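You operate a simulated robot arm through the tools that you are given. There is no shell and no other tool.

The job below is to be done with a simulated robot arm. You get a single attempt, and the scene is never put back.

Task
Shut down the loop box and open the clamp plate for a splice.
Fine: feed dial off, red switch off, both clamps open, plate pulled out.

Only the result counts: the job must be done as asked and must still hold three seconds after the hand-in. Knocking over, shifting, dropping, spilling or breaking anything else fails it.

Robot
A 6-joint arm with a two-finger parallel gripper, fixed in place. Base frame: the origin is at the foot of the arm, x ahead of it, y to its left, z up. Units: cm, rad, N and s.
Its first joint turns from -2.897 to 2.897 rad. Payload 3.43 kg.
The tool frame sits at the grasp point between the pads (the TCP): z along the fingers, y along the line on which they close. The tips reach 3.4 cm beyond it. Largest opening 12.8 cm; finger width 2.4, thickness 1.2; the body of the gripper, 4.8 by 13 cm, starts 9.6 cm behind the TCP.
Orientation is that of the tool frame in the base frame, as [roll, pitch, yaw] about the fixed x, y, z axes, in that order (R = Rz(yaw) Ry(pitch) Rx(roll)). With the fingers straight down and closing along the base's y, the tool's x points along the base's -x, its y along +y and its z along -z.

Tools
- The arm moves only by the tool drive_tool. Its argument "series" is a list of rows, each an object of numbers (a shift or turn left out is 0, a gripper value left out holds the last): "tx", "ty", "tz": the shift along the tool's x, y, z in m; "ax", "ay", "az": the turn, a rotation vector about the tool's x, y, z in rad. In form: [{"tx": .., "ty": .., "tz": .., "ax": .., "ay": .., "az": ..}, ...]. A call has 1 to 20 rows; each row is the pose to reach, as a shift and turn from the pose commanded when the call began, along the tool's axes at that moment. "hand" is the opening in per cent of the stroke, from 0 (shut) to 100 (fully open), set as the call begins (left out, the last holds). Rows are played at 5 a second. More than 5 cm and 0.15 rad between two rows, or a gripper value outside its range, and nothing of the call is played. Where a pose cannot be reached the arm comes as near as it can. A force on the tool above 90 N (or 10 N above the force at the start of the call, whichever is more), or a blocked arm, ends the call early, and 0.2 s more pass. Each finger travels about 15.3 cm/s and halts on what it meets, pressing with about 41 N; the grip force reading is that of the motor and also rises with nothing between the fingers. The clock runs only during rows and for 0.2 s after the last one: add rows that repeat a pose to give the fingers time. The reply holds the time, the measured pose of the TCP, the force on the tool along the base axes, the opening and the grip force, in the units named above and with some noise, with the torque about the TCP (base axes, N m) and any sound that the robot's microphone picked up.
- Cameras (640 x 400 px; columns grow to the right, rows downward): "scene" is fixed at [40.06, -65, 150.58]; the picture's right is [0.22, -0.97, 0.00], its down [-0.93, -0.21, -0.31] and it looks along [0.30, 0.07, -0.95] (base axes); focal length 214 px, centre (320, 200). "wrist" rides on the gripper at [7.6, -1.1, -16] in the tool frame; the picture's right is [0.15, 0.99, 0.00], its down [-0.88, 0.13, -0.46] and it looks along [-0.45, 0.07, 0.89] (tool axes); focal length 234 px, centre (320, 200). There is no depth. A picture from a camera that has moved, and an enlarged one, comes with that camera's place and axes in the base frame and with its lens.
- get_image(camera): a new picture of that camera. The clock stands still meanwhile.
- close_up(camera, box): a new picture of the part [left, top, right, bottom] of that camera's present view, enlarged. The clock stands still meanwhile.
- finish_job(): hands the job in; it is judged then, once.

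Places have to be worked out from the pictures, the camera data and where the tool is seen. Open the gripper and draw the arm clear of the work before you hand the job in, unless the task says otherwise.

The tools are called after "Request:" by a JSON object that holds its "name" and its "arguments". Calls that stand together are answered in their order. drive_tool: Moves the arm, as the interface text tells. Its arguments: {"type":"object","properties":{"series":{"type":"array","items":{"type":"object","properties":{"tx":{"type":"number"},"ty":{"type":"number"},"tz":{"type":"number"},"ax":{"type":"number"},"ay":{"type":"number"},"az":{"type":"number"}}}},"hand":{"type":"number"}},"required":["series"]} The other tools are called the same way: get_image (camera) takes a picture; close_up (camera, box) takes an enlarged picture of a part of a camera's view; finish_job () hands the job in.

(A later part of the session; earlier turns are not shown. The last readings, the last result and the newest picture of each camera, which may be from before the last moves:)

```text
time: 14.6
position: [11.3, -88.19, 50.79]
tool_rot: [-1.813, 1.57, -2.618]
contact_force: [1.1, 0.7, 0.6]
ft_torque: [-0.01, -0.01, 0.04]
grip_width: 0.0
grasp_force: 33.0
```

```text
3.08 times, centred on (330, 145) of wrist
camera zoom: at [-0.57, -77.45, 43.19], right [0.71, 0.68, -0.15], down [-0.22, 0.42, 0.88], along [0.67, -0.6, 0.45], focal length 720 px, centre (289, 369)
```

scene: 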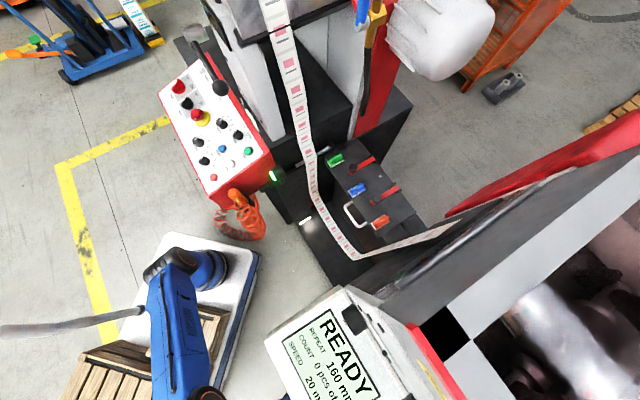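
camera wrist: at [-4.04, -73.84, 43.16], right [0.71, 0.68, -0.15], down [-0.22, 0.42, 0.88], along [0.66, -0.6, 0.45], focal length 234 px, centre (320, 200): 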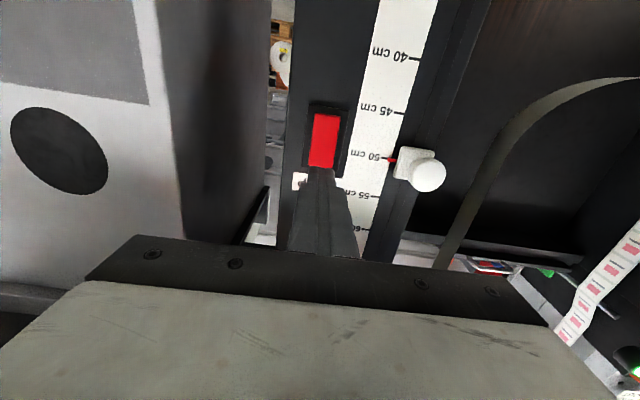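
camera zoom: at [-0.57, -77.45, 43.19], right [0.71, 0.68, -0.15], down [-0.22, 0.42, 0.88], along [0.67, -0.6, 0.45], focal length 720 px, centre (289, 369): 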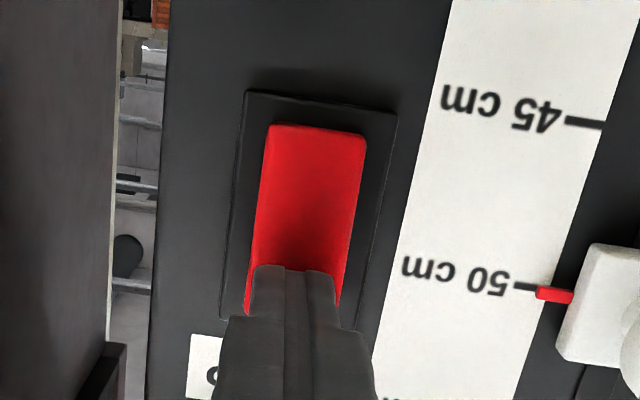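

A shadow under the tip suggests contact is imminent; I keep creeping.

Request:
{"name": "drive_tool", "arguments": {"series": [{"tz": 0.002}, {"tz": 0.004}, {"tz": 0.006}, {"tz": 0.008}]}}

Request:
{"name": "close_up", "arguments": {"camera": "wrist", "box": [270, 80, 390, 210]}}

```text
time: 15.6
position: [11.82, -88.67, 50.86]
tool_rot: [-1.754, 1.57, -2.56]
contact_force: [-9.6, 18.2, 2.0]
ft_torque: [0.11, 0.12, 0.27]
grip_width: 0.0
grasp_force: 33.1
heard: click
```

```text
3.08 times, centred on (330, 145) of wrist
camera zoom: at [-0.09, -77.91, 43.2], right [0.71, 0.68, -0.15], down [-0.22, 0.42, 0.88], along [0.66, -0.6, 0.45], focal length 720 px, centre (289, 369)
```

zoom: 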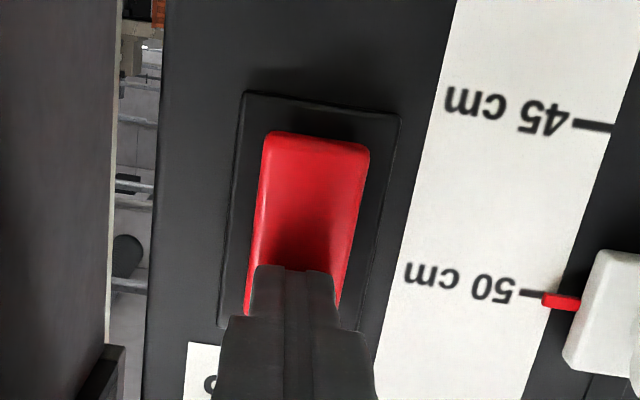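

A click was heard with ~20 N contact, so the rocker flipped. I back straight out and look at the switch and lights.

Request:
{"name": "drive_tool", "arguments": {"series": [{"tz": -0.04}, {"tz": -0.08}, {"tz": -0.12}, {"tz": -0.16}]}}

Request:
{"name": "get_image", "arguments": {"camera": "wrist"}}

Request:
{"name": "get_image", "arguments": {"camera": "scene"}}

```text
time: 16.6
position: [0.96, -77.18, 50.93]
tool_rot: [-1.868, 1.568, -2.672]
contact_force: [-0.9, 1.1, 0.3]
ft_torque: [-0.01, 0.01, -0.04]
grip_width: 0.01
grasp_force: 32.8
```

```text
taken
camera wrist: at [-11.08, -66.42, 43.24], right [0.71, 0.69, -0.15], down [-0.22, 0.42, 0.88], along [0.67, -0.59, 0.45], focal length 234 px, centre (320, 200)
```

wrist: 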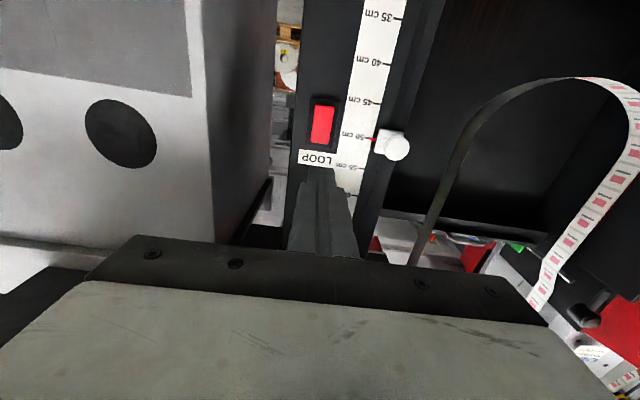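

```text
taken
```

scene: 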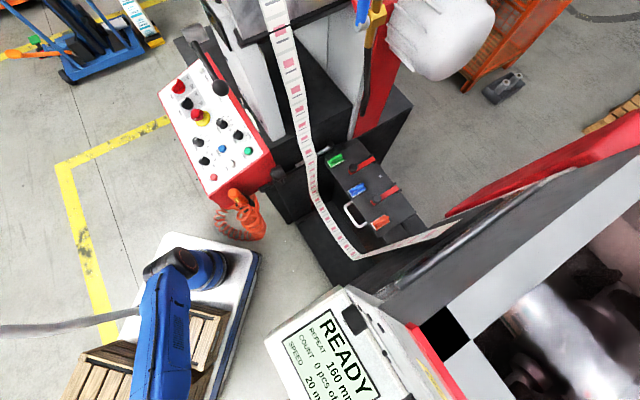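

The green lamp and white strip went out, so the loop box is switched off. Now I retreat from under the console and rise towards dial height (dial face centre computed at (30.9,-72.6,101.6), axis along heading −46°).

Request:
{"name": "drive_tool", "arguments": {"series": [{"tz": -0.04}, {"tz": -0.08}, {"tz": -0.12}, {"tz": -0.12, "tx": -0.045}, {"tz": -0.12, "tx": -0.09}, {"tz": -0.12, "tx": -0.135}, {"tz": -0.12, "tx": -0.18}, {"tz": -0.12, "tx": -0.225}, {"tz": -0.12, "tx": -0.27}, {"tz": -0.12, "tx": -0.315}]}}

Request:
{"name": "get_image", "arguments": {"camera": "scene"}}

```text
time: 18.8
position: [-7.52, -68.61, 82.25]
tool_rot: [-1.902, 1.569, -2.71]
contact_force: [-0.4, 0.1, -0.4]
ft_torque: [0.0, -0.03, 0.02]
grip_width: 0.02
grasp_force: 32.8
```

```text
taken
```

scene: 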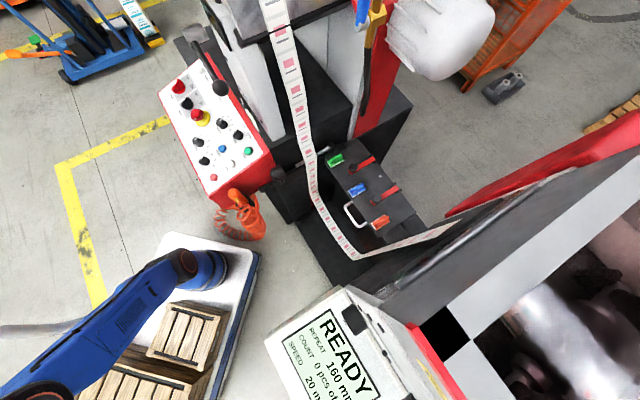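

I continue up to z≈110, then shift left and forward to stand in front of the dial.

Request:
{"name": "drive_tool", "arguments": {"series": [{"tx": -0.047}, {"tx": -0.094}, {"tx": -0.14}, {"tx": -0.187}, {"tx": -0.234}, {"tx": -0.28}, {"tx": -0.28, "ty": 0.041, "tz": 0.02}, {"tx": -0.28, "ty": 0.082, "tz": 0.04}, {"tx": -0.28, "ty": 0.124, "tz": 0.06}, {"tx": -0.28, "ty": 0.165, "tz": 0.08}, {"tx": -0.28, "ty": 0.206, "tz": 0.1}, {"tx": -0.28, "ty": 0.248, "tz": 0.12}], "hand": 65}}

Request:
{"name": "get_image", "arguments": {"camera": "wrist"}}

Request:
{"name": "get_image", "arguments": {"camera": "scene"}}

```text
time: 21.4
position: [19.03, -60.07, 110.23]
tool_rot: [-1.8, 1.569, -2.607]
contact_force: [0.2, -0.8, 0.5]
ft_torque: [-0.03, -0.02, 0.04]
grip_width: 8.3
grasp_force: 0.0
```

```text
taken
camera wrist: at [7.05, -49.27, 102.6], right [0.71, 0.68, -0.15], down [-0.22, 0.42, 0.88], along [0.66, -0.6, 0.45], focal length 234 px, centre (320, 200)
```

wrist: 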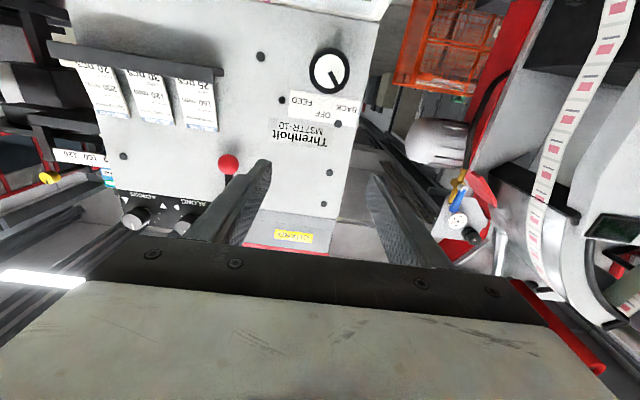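

```text
taken
```

scene: 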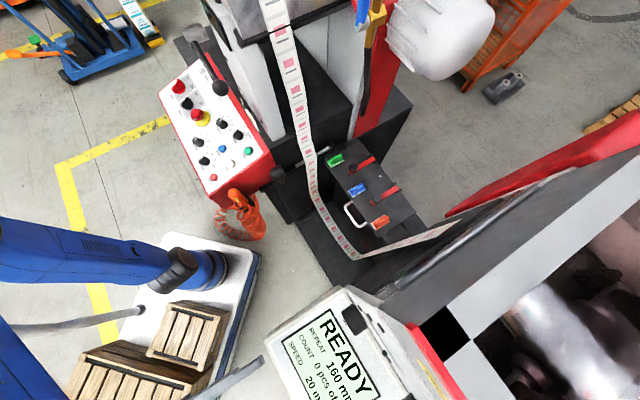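

Now there is a near-frontal view of the dial. I enlarge it to read its pointer and labels.

Request:
{"name": "close_up", "arguments": {"camera": "wrist", "box": [270, 30, 380, 140]}}

Request:
{"name": "close_up", "arguments": {"camera": "wrist", "box": [60, 0, 400, 260]}}

```text
3.64 times, centred on (325, 85) of wrist
camera zoom: at [7.05, -49.27, 102.6], right [0.71, 0.68, -0.15], down [-0.22, 0.42, 0.88], along [0.66, -0.6, 0.45], focal length 852 px, centre (302, 618)
```

zoom: 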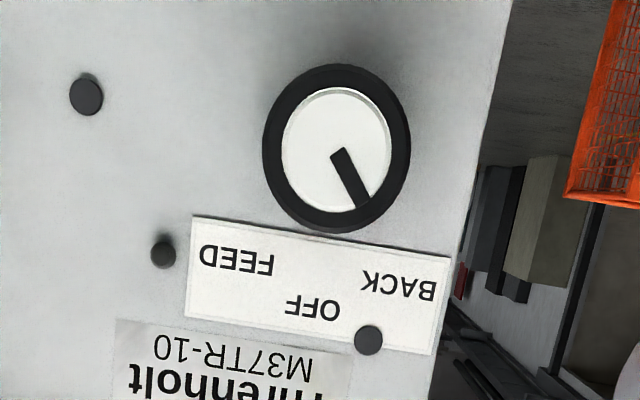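

```text
1.54 times, centred on (230, 130) of wrist
camera zoom: at [7.05, -49.27, 102.6], right [0.71, 0.68, -0.15], down [-0.22, 0.42, 0.88], along [0.66, -0.6, 0.45], focal length 360 px, centre (458, 308)
```

zoom: 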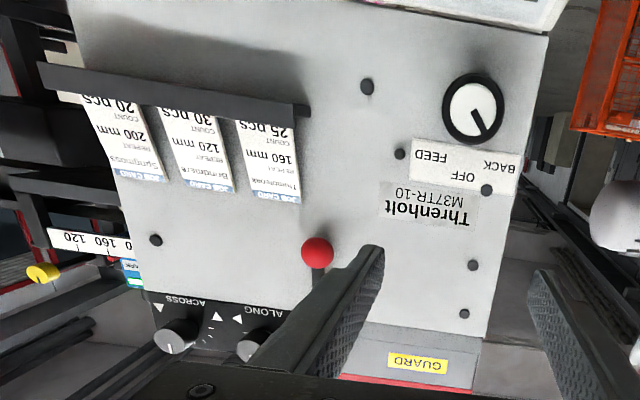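

The pointer sits ~36° left of OFF (at BACK), knob ≈5.1 cm across. I tilt the tool 20° down and stop about 12 cm short of gripping, with the fingers open 8.3 cm.

Request:
{"name": "drive_tool", "arguments": {"series": [{"tx": 0.012, "ty": -0.001, "tz": 0.017, "ay": 0.116}, {"tx": 0.025, "ty": -0.001, "tz": 0.033, "ay": 0.233}, {"tx": 0.037, "ty": -0.002, "tz": 0.05, "ay": 0.349}]}}

Request:
{"name": "get_image", "arguments": {"camera": "wrist"}}

Request:
{"name": "get_image", "arguments": {"camera": "scene"}}

```text
time: 22.2
position: [22.27, -63.77, 106.61]
tool_rot: [-3.132, 1.219, 2.342]
contact_force: [-0.4, 0.8, 0.4]
ft_torque: [-0.01, 0.01, 0.04]
grip_width: 8.34
grasp_force: 0.0
```

```text
taken
camera wrist: at [9.22, -51.79, 104.93], right [0.68, 0.72, -0.14], down [0.01, 0.18, 0.98], along [0.73, -0.67, 0.12], focal length 234 px, centre (320, 200)
```

wrist: 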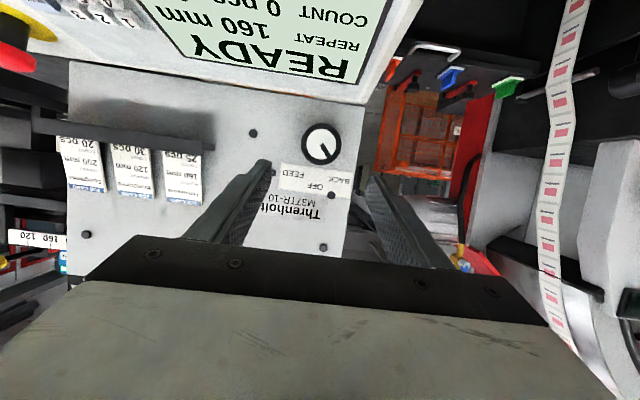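

```text
taken
```

scene: 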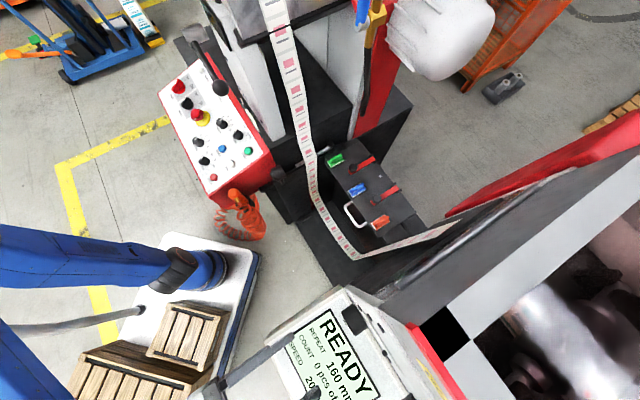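

Dial centre re-measured at v≈-28.5, z≈101.7, in line with the fingers. I advance 11 cm along the tool axis.

Request:
{"name": "drive_tool", "arguments": {"series": [{"tz": 0.04}, {"tz": 0.075}, {"tz": 0.1}, {"tz": 0.11}]}}

Request:
{"name": "get_image", "arguments": {"camera": "wrist"}}

Request:
{"name": "get_image", "arguments": {"camera": "scene"}}

```text
time: 23.2
position: [29.33, -71.12, 102.87]
tool_rot: [-3.131, 1.221, 2.344]
contact_force: [0.6, 0.7, -0.6]
ft_torque: [0.02, 0.03, 0.01]
grip_width: 8.32
grasp_force: 0.2
```

```text
taken
camera wrist: at [16.28, -59.24, 101.08], right [0.68, 0.72, -0.14], down [0.01, 0.18, 0.98], along [0.73, -0.67, 0.12], focal length 234 px, centre (320, 200)
```

wrist: 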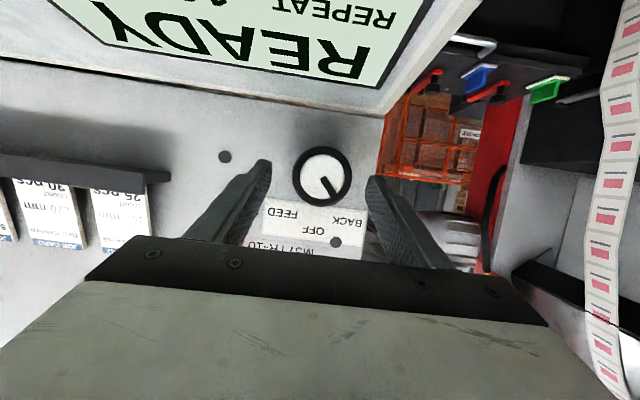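

```text
taken
```

scene: 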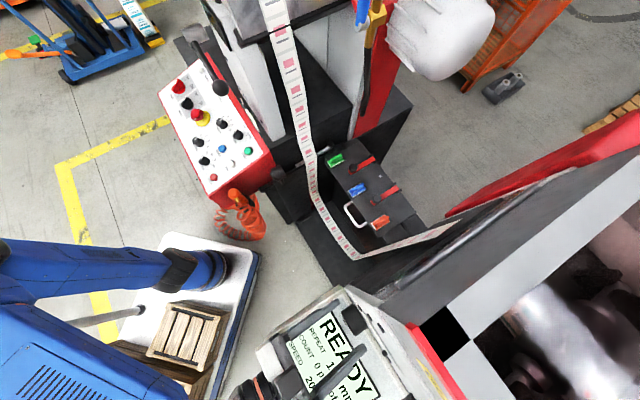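

Tips are alongside the knob. I advance 1.1 cm more and then close the fingers on it.

Request:
{"name": "drive_tool", "arguments": {"series": [{"tz": 0.004, "tx": 0.001}, {"tz": 0.008, "tx": 0.001}, {"tz": 0.011, "tx": 0.001}]}}

Request:
{"name": "drive_tool", "arguments": {"series": [{}, {}, {}, {}], "hand": 25}}

Request:
{"name": "get_image", "arguments": {"camera": "wrist"}}

```text
time: 24.0
position: [30.07, -71.83, 102.3]
tool_rot: [-3.135, 1.221, 2.342]
contact_force: [0.7, -0.7, -0.8]
ft_torque: [0.01, -0.02, 0.01]
grip_width: 8.33
grasp_force: 0.1
```

```text
time: 25.0
position: [30.22, -71.9, 102.3]
tool_rot: [-3.132, 1.224, 2.345]
contact_force: [11.2, 12.8, -1.5]
ft_torque: [0.01, -0.21, 1.72]
grip_width: 5.18
grasp_force: 44.8
```

```text
taken
camera wrist: at [17.06, -59.88, 100.59], right [0.68, 0.72, -0.14], down [0.01, 0.18, 0.98], along [0.74, -0.67, 0.12], focal length 234 px, centre (320, 200)
```

wrist: 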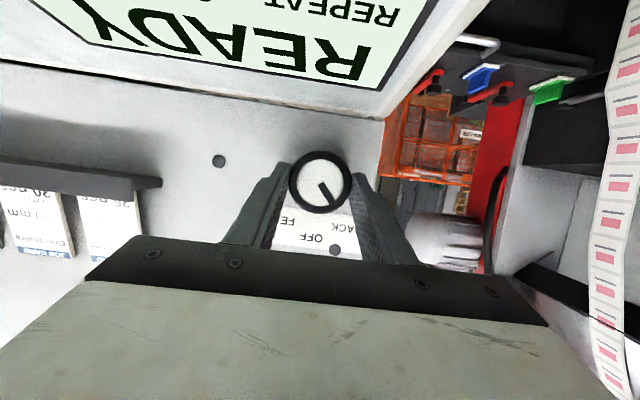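

Knob gripped at 5.18 cm. I turn it clockwise (as seen from the robot) by 0.65 rad about the knob axis.

Request:
{"name": "drive_tool", "arguments": {"series": [{"ax": -0.027, "az": 0.127, "ty": -0.0003}, {"ax": -0.054, "az": 0.254, "tx": 0.0002, "ty": -0.0007}, {"ax": -0.081, "az": 0.381, "tx": 0.0004, "ty": -0.0012}, {"ax": -0.108, "az": 0.509, "tx": 0.0006, "ty": -0.0018}, {"ax": -0.135, "az": 0.636, "tx": 0.001, "ty": -0.0024}, {"ax": -0.135, "az": 0.636, "tx": 0.001, "ty": -0.0024}]}}

Request:
{"name": "get_image", "arguments": {"camera": "wrist"}}

```text
time: 26.4
position: [30.0, -71.98, 102.23]
tool_rot: [2.038, 0.838, 1.254]
contact_force: [10.8, 26.6, 0.0]
ft_torque: [-0.09, -0.37, 1.32]
grip_width: 5.32
grasp_force: 45.5
```

```text
taken
camera wrist: at [18.76, -58.13, 100.73], right [0.66, 0.58, 0.48], down [-0.44, -0.22, 0.87], along [0.61, -0.78, 0.11], focal length 234 px, centre (320, 200)
```

wrist: 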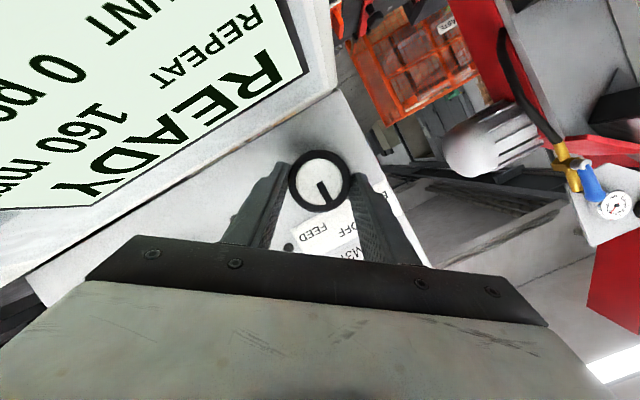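

I enlarge the dial in its present state.

Request:
{"name": "close_up", "arguments": {"camera": "wrist", "box": [260, 130, 400, 265]}}

Request:
{"name": "close_up", "arguments": {"camera": "scene", "box": [320, 280, 400, 350]}}

```text
2.96 times, centred on (330, 198) of wrist
camera zoom: at [18.76, -58.13, 100.73], right [0.66, 0.58, 0.48], down [-0.44, -0.22, 0.87], along [0.61, -0.78, 0.11], focal length 694 px, centre (290, 207)
```

zoom: 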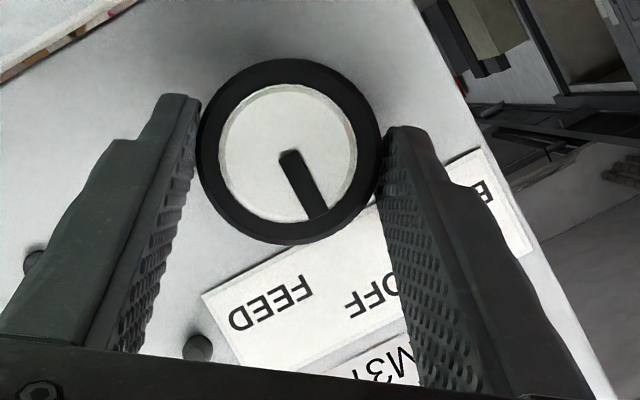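

```text
5.71 times, centred on (360, 315) of scene
camera zoom: at [40.06, -65.0, 150.58], right [0.22, -0.97, 0.0], down [-0.93, -0.21, -0.31], along [0.3, 0.07, -0.95], focal length 1226 px, centre (91, -457)
```

zoom: 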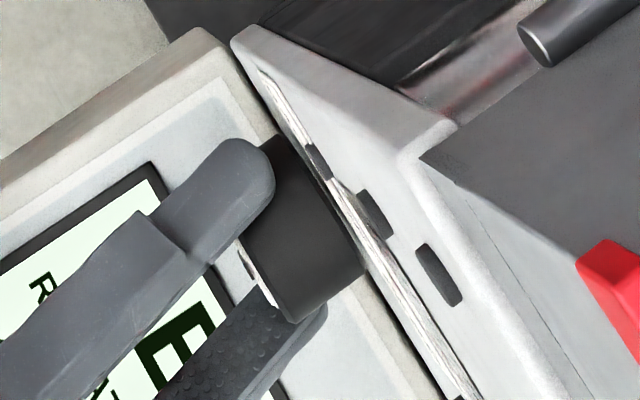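

The pointer now computes to ~0° (straight up, at OFF). I release and back off along the tool axis.

Request:
{"name": "drive_tool", "arguments": {"series": [{}, {}, {}], "hand": 65}}

Request:
{"name": "drive_tool", "arguments": {"series": [{"tz": -0.03}, {"tz": -0.07}, {"tz": -0.11}]}}

Request:
{"name": "get_image", "arguments": {"camera": "wrist"}}

```text
time: 27.2
position: [29.75, -71.97, 102.18]
tool_rot: [2.04, 0.837, 1.257]
contact_force: [-0.4, 0.5, -0.4]
ft_torque: [0.02, -0.01, -0.03]
grip_width: 8.32
grasp_force: 0.1
```

```text
time: 28.0
position: [21.55, -65.64, 105.5]
tool_rot: [2.04, 0.837, 1.255]
contact_force: [-0.6, -0.3, 0.1]
ft_torque: [-0.03, 0.0, 0.01]
grip_width: 8.3
grasp_force: 0.0
```

```text
taken
camera wrist: at [10.42, -51.79, 103.97], right [0.66, 0.58, 0.48], down [-0.44, -0.22, 0.87], along [0.61, -0.78, 0.11], focal length 234 px, centre (320, 200)
```

wrist: 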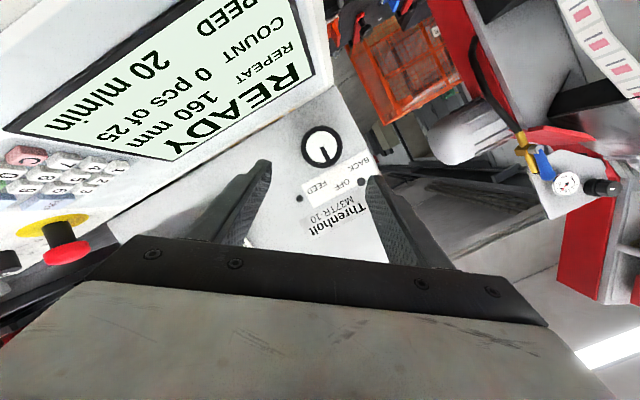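

Request:
{"name": "close_up", "arguments": {"camera": "wrist", "box": [285, 110, 385, 225]}}

```text
3.48 times, centred on (335, 168) of wrist
camera zoom: at [10.42, -51.79, 103.97], right [0.66, 0.58, 0.48], down [-0.44, -0.22, 0.87], along [0.61, -0.78, 0.11], focal length 814 px, centre (268, 313)
```

zoom: 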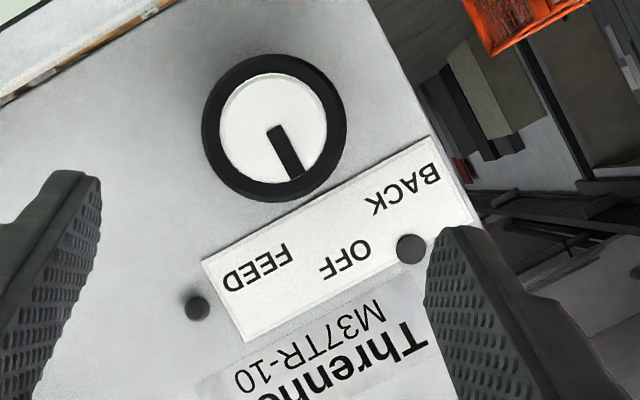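

The dial rests at OFF after release. Next is the plate handle near (60.6,-72,75); I turn the tool so the fingers close vertically (25° down tilt) and move to the corridor in front of the plate for a look.

Request:
{"name": "drive_tool", "arguments": {"series": [{"tx": 0.0274, "ty": 0.0297, "tz": 0.003, "ax": 0.025, "ay": -0.0076, "az": 0.134}, {"tx": 0.0549, "ty": 0.0594, "tz": 0.006, "ax": 0.05, "ay": -0.015, "az": 0.268}, {"tx": 0.0823, "ty": 0.0891, "tz": 0.009, "ax": 0.0746, "ay": -0.0227, "az": 0.402}, {"tx": 0.1097, "ty": 0.1189, "tz": 0.012, "ax": 0.0994, "ay": -0.0303, "az": 0.536}, {"tx": 0.1371, "ty": 0.1486, "tz": 0.015, "ax": 0.1243, "ay": -0.0379, "az": 0.67}, {"tx": 0.1646, "ty": 0.1783, "tz": 0.018, "ax": 0.1491, "ay": -0.0454, "az": 0.804}, {"tx": 0.192, "ty": 0.208, "tz": 0.021, "ax": 0.174, "ay": -0.053, "az": 0.938}], "hand": 40}}

Request:
{"name": "get_image", "arguments": {"camera": "wrist"}}

Request:
{"name": "get_image", "arguments": {"camera": "scene"}}

```text
time: 29.6
position: [40.3, -44.37, 103.13]
tool_rot: [2.006, -0.003, 0.767]
contact_force: [0.4, -0.1, 0.8]
ft_torque: [0.02, -0.01, -0.02]
grip_width: 5.13
grasp_force: 0.1
```

```text
taken
camera wrist: at [35.32, -28.4, 108.75], right [0.39, -0.2, 0.9], down [-0.88, -0.35, 0.31], along [0.26, -0.91, -0.32], focal length 234 px, centre (320, 200)
```

wrist: 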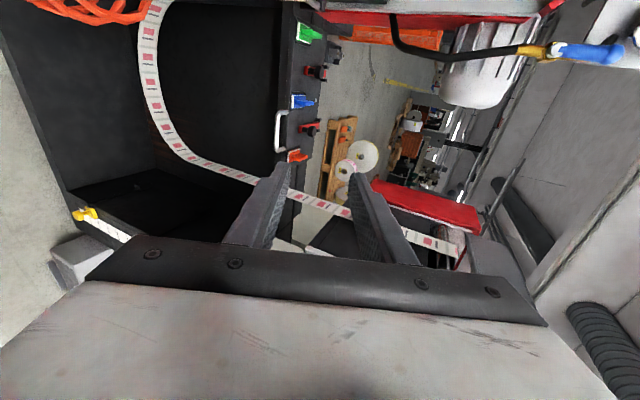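

```text
taken
```

scene: 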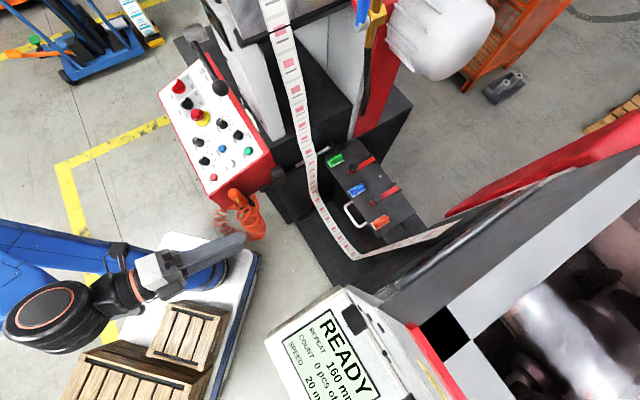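

The picture is now turned by 90° (right = up) and shows the plate edge-on with the handle. I enlarge it.

Request:
{"name": "close_up", "arguments": {"camera": "wrist", "box": [240, 10, 360, 190]}}

Request:
{"name": "close_up", "arguments": {"camera": "wrist", "box": [120, 0, 480, 260]}}

```text
2.22 times, centred on (300, 100) of wrist
camera zoom: at [35.32, -28.4, 108.75], right [0.39, -0.2, 0.9], down [-0.88, -0.35, 0.31], along [0.26, -0.91, -0.32], focal length 520 px, centre (364, 422)
```

zoom: 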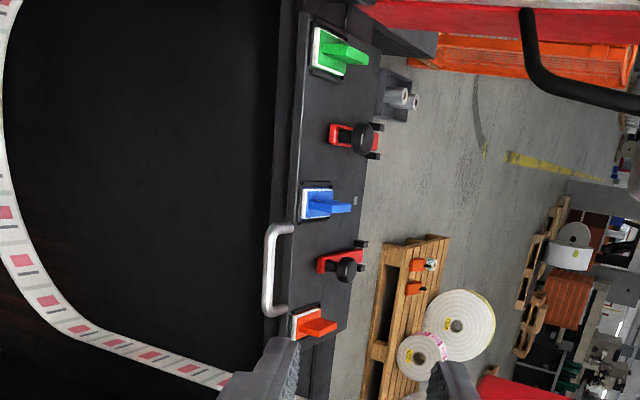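

```text
1.54 times, centred on (300, 130) of wrist
camera zoom: at [35.32, -28.4, 108.75], right [0.39, -0.2, 0.9], down [-0.88, -0.35, 0.31], along [0.26, -0.91, -0.32], focal length 360 px, centre (351, 308)
```

zoom: 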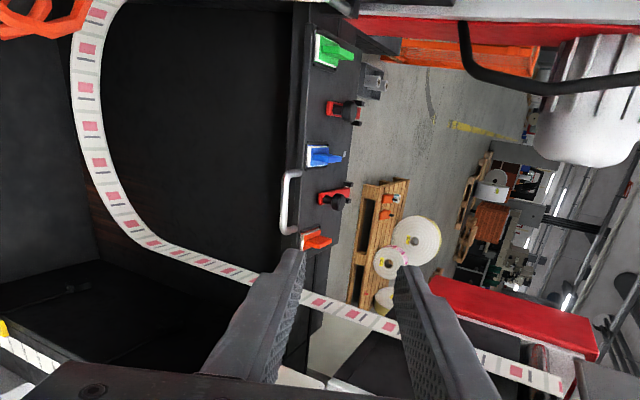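

The handle bar triangulates to about u=93 cm ahead along heading −46°, lateral −6.2, z≈76.7 (base ≈(60.2,-71.2,76.7)); the tape strands lie on both sides outside the plate. I move in to a point 10 cm short of the handle.

Request:
{"name": "drive_tool", "arguments": {"series": [{"tx": -0.0061, "ty": -0.0143, "tz": 0.0416}, {"tx": -0.0123, "ty": -0.0287, "tz": 0.0833}, {"tx": -0.0184, "ty": -0.043, "tz": 0.1249}, {"tx": -0.0246, "ty": -0.0574, "tz": 0.1666}, {"tx": -0.0307, "ty": -0.0717, "tz": 0.2082}, {"tx": -0.0369, "ty": -0.0861, "tz": 0.2499}, {"tx": -0.043, "ty": -0.1004, "tz": 0.2915}]}}

Request:
{"name": "get_image", "arguments": {"camera": "wrist"}}

Request:
{"name": "get_image", "arguments": {"camera": "scene"}}

```text
time: 31.2
position: [52.69, -63.11, 81.68]
tool_rot: [2.005, 0.0, 0.769]
contact_force: [0.0, 0.5, -0.2]
ft_torque: [0.0, 0.04, 0.02]
grip_width: 5.14
grasp_force: 0.0
```

```text
taken
camera wrist: at [47.65, -47.17, 87.36], right [0.4, -0.2, 0.9], down [-0.88, -0.35, 0.31], along [0.26, -0.91, -0.31], focal length 234 px, centre (320, 200)
```

wrist: 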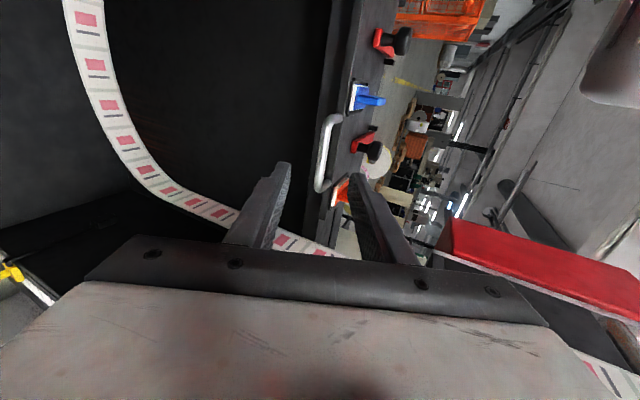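

```text
taken
```

scene: 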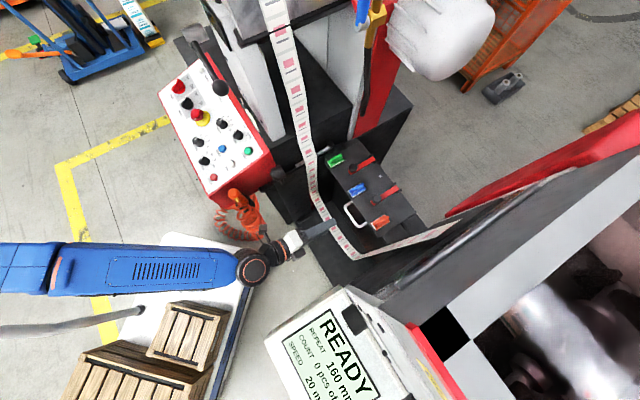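

I enlarge the handle between the fingers.

Request:
{"name": "close_up", "arguments": {"camera": "wrist", "box": [250, 90, 410, 260]}}

Request:
{"name": "close_up", "arguments": {"camera": "scene", "box": [270, 180, 410, 270]}}

```text
2.35 times, centred on (330, 175) of wrist
camera zoom: at [47.65, -47.17, 87.36], right [0.4, -0.2, 0.9], down [-0.88, -0.35, 0.31], along [0.26, -0.91, -0.31], focal length 551 px, centre (296, 259)
```

zoom: 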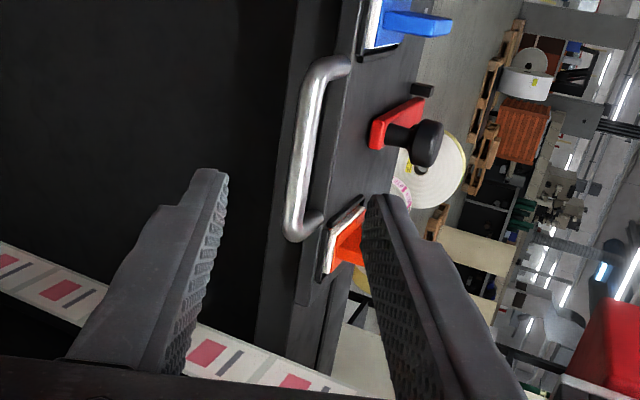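

```text
4.44 times, centred on (340, 225) of scene
camera zoom: at [40.06, -65.0, 150.58], right [0.22, -0.97, 0.0], down [-0.93, -0.21, -0.31], along [0.3, 0.07, -0.95], focal length 953 px, centre (231, 89)
```

zoom: 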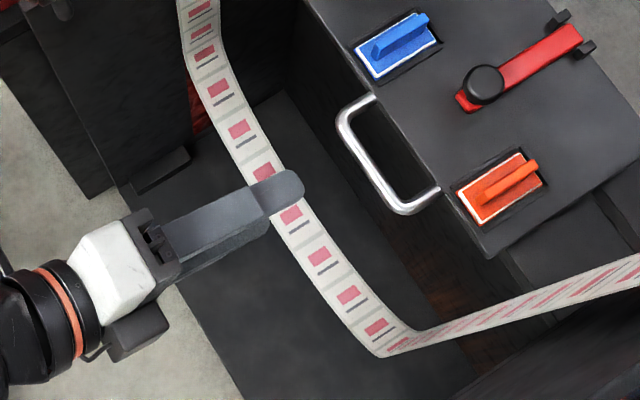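

Alignment is within about 0.4 cm. I advance 10 cm along the tool axis with a slight upward correction so the fingers straddle the bar.

Request:
{"name": "drive_tool", "arguments": {"series": [{"ty": 0.003, "tz": 0.03}, {"ty": 0.003, "tz": 0.06}, {"ty": 0.003, "tz": 0.085}, {"ty": 0.003, "tz": 0.1}]}}

Request:
{"name": "get_image", "arguments": {"camera": "wrist"}}

Request:
{"name": "close_up", "arguments": {"camera": "scene", "box": [270, 180, 410, 270]}}

```text
time: 32.2
position: [59.22, -69.8, 77.8]
tool_rot: [2.006, -0.001, 0.769]
contact_force: [-0.7, 0.5, -0.3]
ft_torque: [0.0, 0.02, 0.0]
grip_width: 5.14
grasp_force: 0.1
```

```text
taken
camera wrist: at [54.14, -53.81, 83.35], right [0.39, -0.2, 0.9], down [-0.88, -0.35, 0.31], along [0.26, -0.91, -0.31], focal length 234 px, centre (320, 200)
```

wrist: 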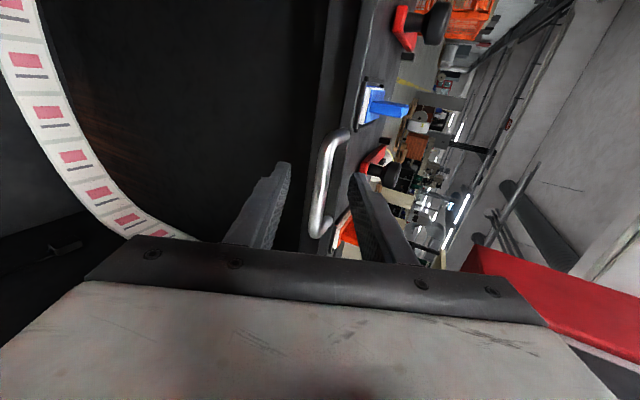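

```text
4.44 times, centred on (340, 225) of scene
camera zoom: at [40.06, -65.0, 150.58], right [0.22, -0.97, 0.0], down [-0.93, -0.21, -0.31], along [0.3, 0.07, -0.95], focal length 953 px, centre (231, 89)
```

zoom: 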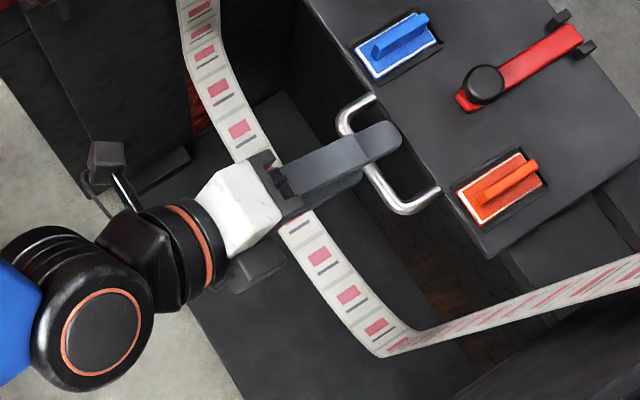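

The fingers straddle the bar with the tips short of the plate edge. I close on it.

Request:
{"name": "drive_tool", "arguments": {"series": [{}, {}, {}, {}], "hand": 0}}

Request:
{"name": "get_image", "arguments": {"camera": "wrist"}}

```text
time: 33.2
position: [59.22, -69.88, 77.68]
tool_rot: [2.004, 0.0, 0.77]
contact_force: [0.8, -2.4, 13.2]
ft_torque: [-0.84, 0.53, 0.51]
grip_width: 1.16
grasp_force: 44.3
```

```text
taken
camera wrist: at [54.11, -53.79, 83.44], right [0.39, -0.2, 0.9], down [-0.88, -0.35, 0.31], along [0.26, -0.91, -0.31], focal length 234 px, centre (320, 200)
```

wrist: 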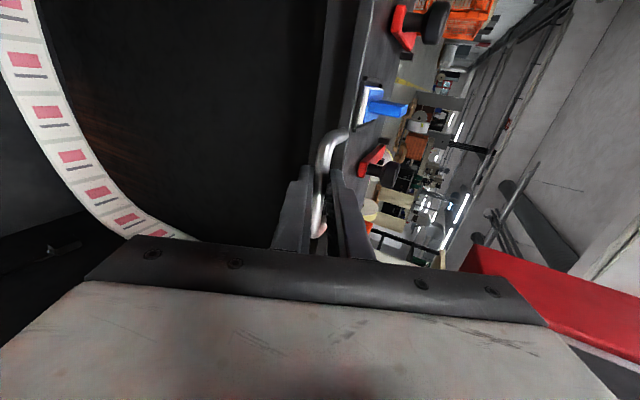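

Bar gripped (1.16 cm). I pull straight back along heading 134° in slow steps, 4.5 cm first.

Request:
{"name": "drive_tool", "arguments": {"series": [{"ty": -0.003, "tz": -0.0096}, {"ty": -0.0092, "tz": -0.0232}, {"ty": -0.0155, "tz": -0.0368}, {"ty": -0.0176, "tz": -0.0413}]}}

Request:
{"name": "get_image", "arguments": {"camera": "scene"}}

Request:
{"name": "get_image", "arguments": {"camera": "wrist"}}

```text
time: 34.2
position: [55.96, -66.73, 77.74]
tool_rot: [2.007, 0.0, 0.769]
contact_force: [-5.0, -5.9, 0.0]
ft_torque: [-0.83, 0.79, 0.2]
grip_width: 1.17
grasp_force: 44.7
```

```text
taken
```

scene: 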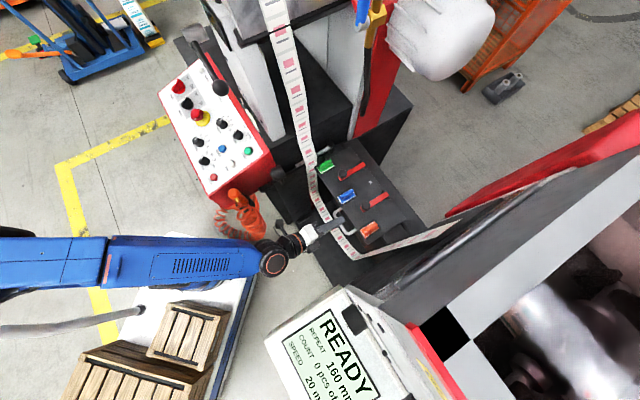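

```text
taken
camera wrist: at [50.95, -50.61, 83.49], right [0.4, -0.2, 0.9], down [-0.88, -0.35, 0.31], along [0.26, -0.91, -0.32], focal length 234 px, centre (320, 200)
```

wrist: 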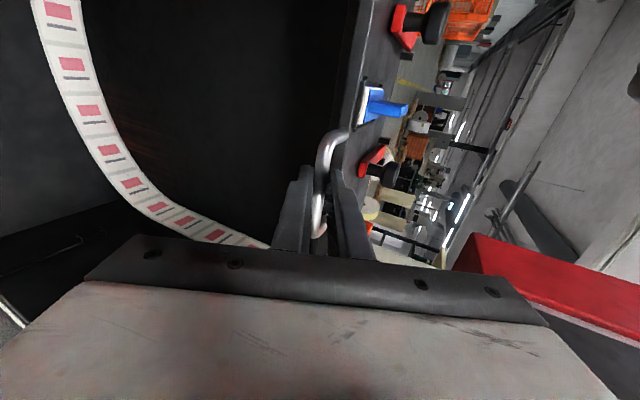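

The plate slides out (4.5 cm so far) with little force. I check the clearance to the tape in the enlarged scene.

Request:
{"name": "close_up", "arguments": {"camera": "scene", "box": [280, 130, 440, 270]}}

```text
2.86 times, centred on (360, 200) of scene
camera zoom: at [40.06, -65.0, 150.58], right [0.22, -0.97, 0.0], down [-0.93, -0.21, -0.31], along [0.3, 0.07, -0.95], focal length 613 px, centre (206, 200)
```

zoom: 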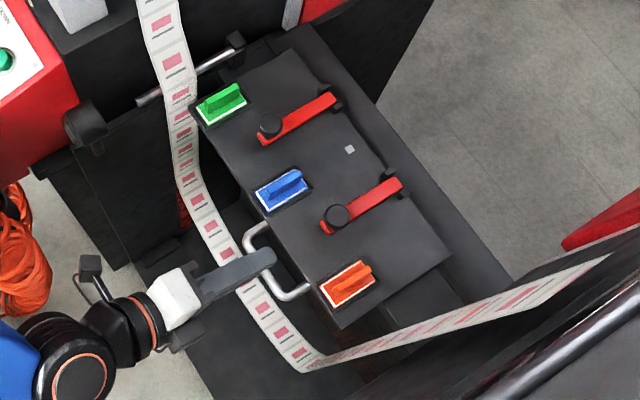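

The plate runs on rails between the tape strands with apparent clearance of over a centimetre. I continue pulling another 4.8 cm with a small lateral relief.

Request:
{"name": "drive_tool", "arguments": {"series": [{"tx": -0.001, "ty": -0.0051, "tz": -0.0109}, {"tx": -0.0015, "ty": -0.0101, "tz": -0.0218}, {"tx": -0.002, "ty": -0.0152, "tz": -0.0326}, {"tx": -0.002, "ty": -0.0202, "tz": -0.0435}]}}

Request:
{"name": "close_up", "arguments": {"camera": "scene", "box": [280, 130, 440, 270]}}

```text
time: 35.2
position: [52.59, -63.38, 77.79]
tool_rot: [2.006, 0.001, 0.771]
contact_force: [8.7, 10.3, -0.4]
ft_torque: [-0.71, 0.66, 0.42]
grip_width: 1.17
grasp_force: 44.6
```

```text
2.86 times, centred on (360, 200) of scene
camera zoom: at [40.06, -65.0, 150.58], right [0.22, -0.97, 0.0], down [-0.93, -0.21, -0.31], along [0.3, 0.07, -0.95], focal length 613 px, centre (206, 200)
```

zoom: 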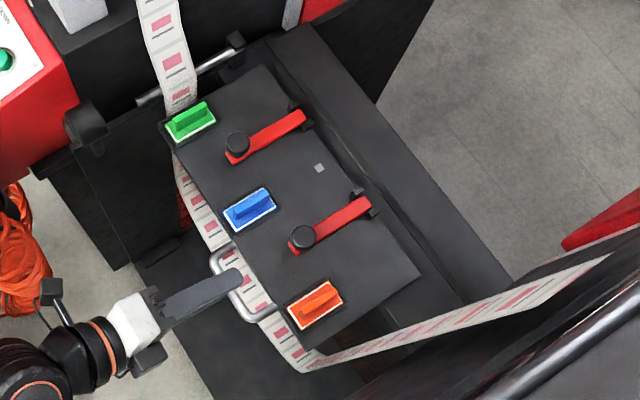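

9.3 cm pulled, tape passes outside the plate's left edge. I continue another 5 cm, with lateral back by 1 mm.

Request:
{"name": "drive_tool", "arguments": {"series": [{"tx": 0.001, "ty": -0.0051, "tz": -0.0109}, {"tx": 0.001, "ty": -0.0101, "tz": -0.0218}, {"tx": 0.001, "ty": -0.0152, "tz": -0.0326}, {"tx": 0.001, "ty": -0.021, "tz": -0.0453}]}}

Request:
{"name": "close_up", "arguments": {"camera": "scene", "box": [280, 130, 440, 270]}}

```text
time: 36.2
position: [49.03, -59.81, 77.85]
tool_rot: [2.008, -0.002, 0.766]
contact_force: [-5.0, -5.5, -4.1]
ft_torque: [-1.06, 1.05, -0.69]
grip_width: 1.19
grasp_force: 44.9
```

```text
2.86 times, centred on (360, 200) of scene
camera zoom: at [40.06, -65.0, 150.58], right [0.22, -0.97, 0.0], down [-0.93, -0.21, -0.31], along [0.3, 0.07, -0.95], focal length 613 px, centre (206, 200)
```

zoom: 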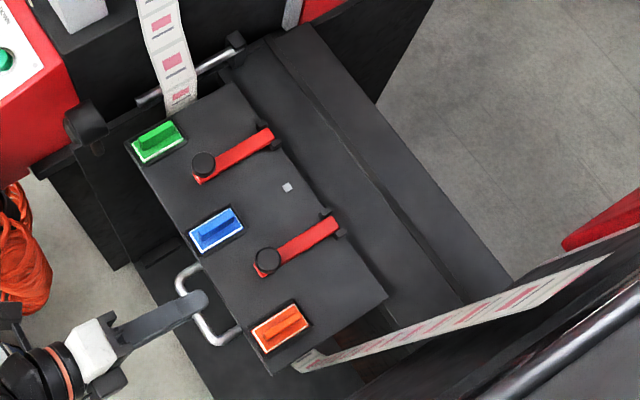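

14.3 cm pulled and still moving freely. I continue another 4 cm in small steps, watching for the end stop.

Request:
{"name": "drive_tool", "arguments": {"series": [{"ty": -0.0042, "tz": -0.0091}, {"ty": -0.0084, "tz": -0.0181}, {"ty": -0.0126, "tz": -0.0272}, {"ty": -0.0169, "tz": -0.0363}]}}

Request:
{"name": "close_up", "arguments": {"camera": "scene", "box": [270, 130, 430, 270]}}

```text
time: 37.2
position: [46.21, -56.71, 77.49]
tool_rot: [2.011, 0.0, 0.768]
contact_force: [-0.3, -0.5, 1.0]
ft_torque: [0.01, 0.03, -0.03]
grip_width: 0.03
grasp_force: 33.2
```

```text
2.86 times, centred on (350, 200) of scene
camera zoom: at [40.06, -65.0, 150.58], right [0.22, -0.97, 0.0], down [-0.93, -0.21, -0.31], along [0.3, 0.07, -0.95], focal length 613 px, centre (234, 200)
```

zoom: 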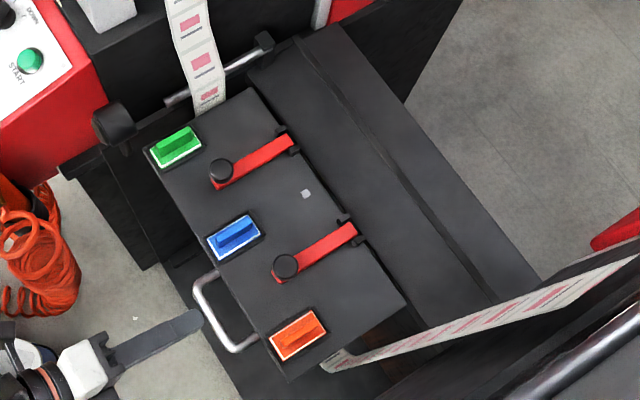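

The fingers slipped off after ~16 cm total, probably because the plate met its end stop. I reopen, re-grip the bar deeper and pull gently once more to confirm it is at the stop.

Request:
{"name": "drive_tool", "arguments": {"series": [{}, {}, {}], "hand": 40}}

Request:
{"name": "get_image", "arguments": {"camera": "wrist"}}

```text
time: 38.0
position: [46.31, -56.79, 77.82]
tool_rot: [2.005, 0.002, 0.767]
contact_force: [0.2, 0.3, 0.0]
ft_torque: [0.03, 0.0, -0.02]
grip_width: 5.09
grasp_force: 0.0
```

```text
taken
camera wrist: at [41.3, -40.74, 83.51], right [0.4, -0.2, 0.9], down [-0.88, -0.35, 0.31], along [0.26, -0.91, -0.32], focal length 234 px, centre (320, 200)
```

wrist: 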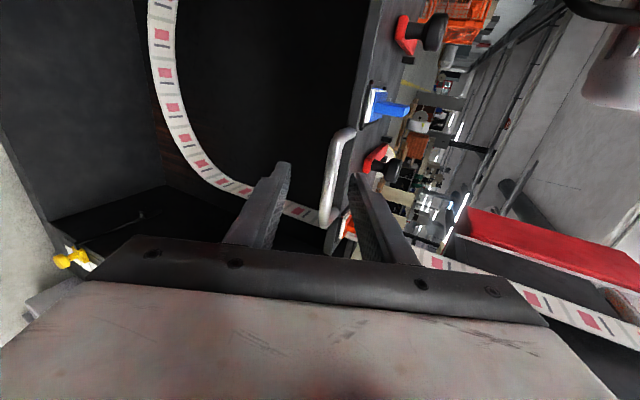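

The bar sits ahead at z≈77.4; I move 2.9 cm forward horizontally, then close.

Request:
{"name": "drive_tool", "arguments": {"series": [{"ty": 0.006, "tz": 0.013}, {"ty": 0.0122, "tz": 0.0263}]}}

Request:
{"name": "drive_tool", "arguments": {"series": [{}, {}, {}], "hand": 0}}

Request:
{"name": "get_image", "arguments": {"camera": "wrist"}}

```text
time: 38.6
position: [48.32, -59.03, 77.73]
tool_rot: [2.005, 0.0, 0.768]
contact_force: [-0.5, 0.0, -0.4]
ft_torque: [0.02, 0.0, 0.03]
grip_width: 5.13
grasp_force: 0.0
```

```text
time: 39.4
position: [48.33, -58.98, 77.7]
tool_rot: [2.01, -0.001, 0.767]
contact_force: [-4.1, 1.0, -26.7]
ft_torque: [-0.47, 0.97, 0.36]
grip_width: 1.18
grasp_force: 45.3
```

```text
taken
camera wrist: at [43.31, -42.84, 83.37], right [0.4, -0.2, 0.9], down [-0.88, -0.36, 0.31], along [0.26, -0.91, -0.32], focal length 234 px, centre (320, 200)
```

wrist: 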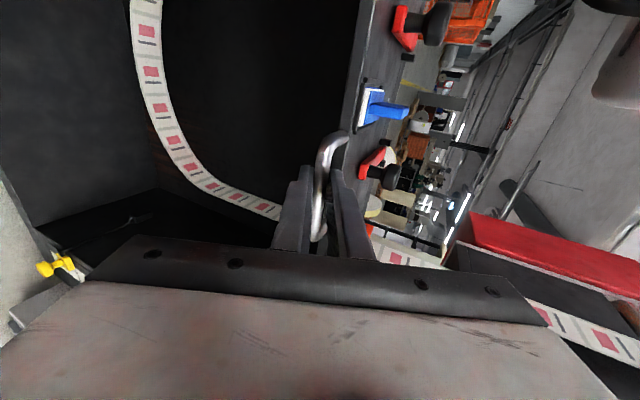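

Re-gripped. I pull gently 1.5 cm with a slight drop to relieve the vertical load.

Request:
{"name": "drive_tool", "arguments": {"series": [{"ty": -0.0025, "tz": 0.0012}, {"ty": -0.0046, "tz": -0.0033}, {"ty": -0.0067, "tz": -0.0078}, {"ty": -0.0088, "tz": -0.0124}]}}

Request:
{"name": "close_up", "arguments": {"camera": "scene", "box": [270, 130, 430, 270]}}

```text
time: 40.4
position: [47.47, -57.99, 78.05]
tool_rot: [1.997, 0.002, 0.771]
contact_force: [50.8, -45.0, 46.9]
ft_torque: [-1.76, -0.62, 0.97]
grip_width: 1.19
grasp_force: 45.2
```

```text
2.86 times, centred on (350, 200) of scene
camera zoom: at [40.06, -65.0, 150.58], right [0.22, -0.97, 0.0], down [-0.93, -0.21, -0.31], along [0.3, 0.07, -0.95], focal length 613 px, centre (234, 200)
```

zoom: 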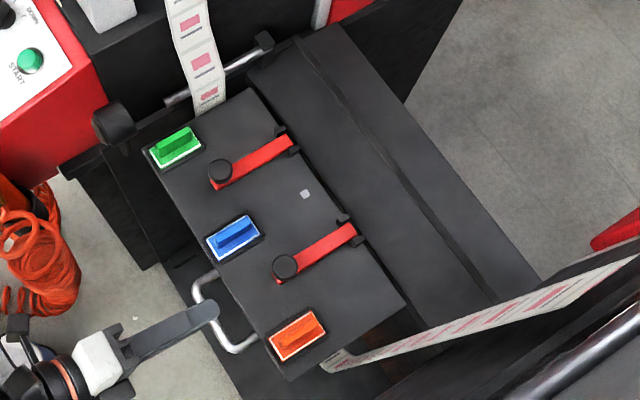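

The plate does not move under ~68 N, so it is at its end stop (fully out). I relax the pull and release the bar.

Request:
{"name": "drive_tool", "arguments": {"series": [{"ty": 0.0042, "tz": 0.009}, {"ty": 0.0055, "tz": 0.011}]}}

Request:
{"name": "drive_tool", "arguments": {"series": [{}, {}, {}], "hand": 40}}

```text
time: 41.0
position: [48.19, -58.81, 78.07]
tool_rot: [1.999, 0.001, 0.769]
contact_force: [7.9, 13.9, 75.0]
ft_torque: [-1.94, -0.73, -0.07]
grip_width: 1.19
grasp_force: 45.0
```

```text
time: 41.8
position: [48.22, -58.77, 77.56]
tool_rot: [2.007, 0.001, 0.768]
contact_force: [0.4, 0.3, -0.1]
ft_torque: [0.01, -0.03, -0.03]
grip_width: 5.13
grasp_force: 0.0
```

Released. I retreat along the tool axis and rise above the plate before turning the tool to point straight down for the clamps.

Request:
{"name": "drive_tool", "arguments": {"series": [{"tz": -0.04}, {"tz": -0.07}, {"tz": -0.1}, {"tx": 0.005, "ty": 0.0335, "tz": -0.1155}, {"tx": 0.01, "ty": 0.067, "tz": -0.131}, {"tx": 0.015, "ty": 0.1, "tz": -0.1465}, {"tx": 0.02, "ty": 0.134, "tz": -0.162}]}}

Request:
{"name": "get_image", "arguments": {"camera": "scene"}}

```text
time: 43.4
position: [43.35, -50.82, 96.56]
tool_rot: [2.006, 0.0, 0.768]
contact_force: [0.0, -1.4, -0.1]
ft_torque: [0.02, -0.01, 0.03]
grip_width: 5.14
grasp_force: 0.1
```

```text
taken
```

scene: 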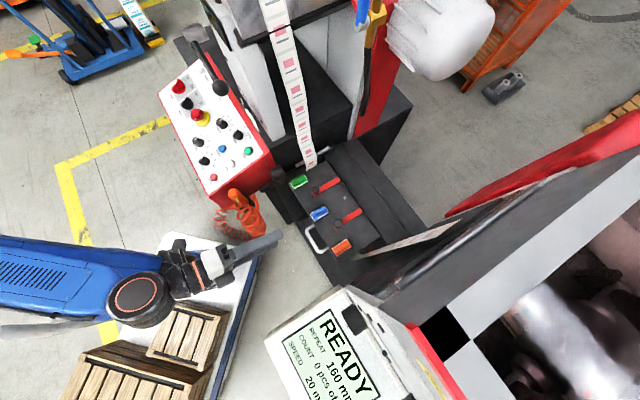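

I now turn the tool to point straight down (fingers closing sideways) while moving to above the plate front.

Request:
{"name": "drive_tool", "arguments": {"series": [{"tx": 0.0032, "ty": 0.0072, "tz": 0.0037, "ax": 0.0679, "ay": 0.0679, "az": -0.1065}, {"tx": 0.0063, "ty": 0.0143, "tz": 0.0074, "ax": 0.1358, "ay": 0.1358, "az": -0.2129}, {"tx": 0.0095, "ty": 0.0215, "tz": 0.0111, "ax": 0.2037, "ay": 0.2037, "az": -0.3194}, {"tx": 0.0126, "ty": 0.0286, "tz": 0.0149, "ax": 0.2716, "ay": 0.2716, "az": -0.4258}, {"tx": 0.0158, "ty": 0.0358, "tz": 0.0186, "ax": 0.3395, "ay": 0.3395, "az": -0.5323}, {"tx": 0.0189, "ty": 0.0429, "tz": 0.0223, "ax": 0.4074, "ay": 0.4074, "az": -0.6388}, {"tx": 0.0221, "ty": 0.0501, "tz": 0.026, "ax": 0.4754, "ay": 0.4754, "az": -0.7452}, {"tx": 0.0252, "ty": 0.0572, "tz": 0.0297, "ax": 0.5433, "ay": 0.5433, "az": -0.8517}, {"tx": 0.0284, "ty": 0.0644, "tz": 0.0334, "ax": 0.6112, "ay": 0.6112, "az": -0.9582}, {"tx": 0.0315, "ty": 0.0715, "tz": 0.0372, "ax": 0.6791, "ay": 0.6791, "az": -1.0646}, {"tx": 0.0347, "ty": 0.0787, "tz": 0.0409, "ax": 0.747, "ay": 0.747, "az": -1.1711}, {"tx": 0.0378, "ty": 0.0858, "tz": 0.0446, "ax": 0.8149, "ay": 0.8149, "az": -1.2775}, {"tx": 0.041, "ty": 0.093, "tz": 0.0483, "ax": 0.8828, "ay": 0.8828, "az": -1.384}]}}

Request:
{"name": "get_image", "arguments": {"camera": "wrist"}}

Request:
{"name": "get_image", "arguments": {"camera": "scene"}}

```text
time: 46.2
position: [52.14, -53.93, 103.02]
tool_rot: [-3.14, 0.001, 2.341]
contact_force: [0.0, 0.8, -0.2]
ft_torque: [-0.02, -0.03, 0.0]
grip_width: 5.13
grasp_force: 0.1
```

```text
taken
camera wrist: at [45.9, -49.25, 118.92], right [0.61, 0.79, 0.0], down [0.71, -0.54, 0.46], along [0.36, -0.28, -0.89], focal length 234 px, centre (320, 200)
```

wrist: 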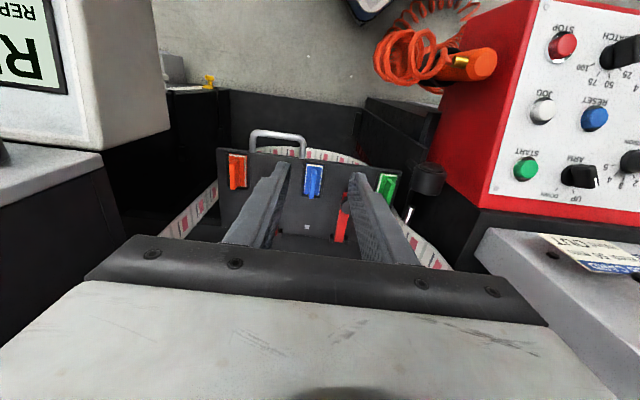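

```text
taken
```

scene: 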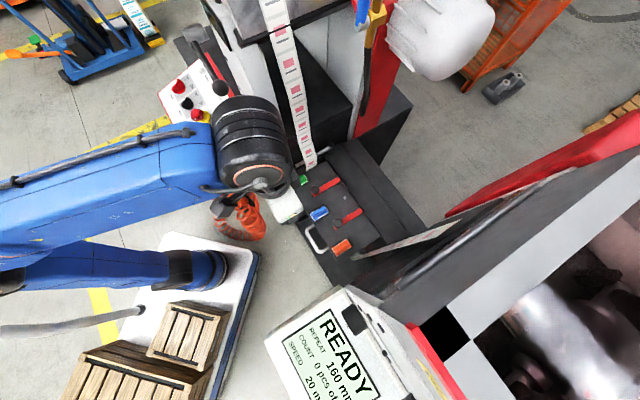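

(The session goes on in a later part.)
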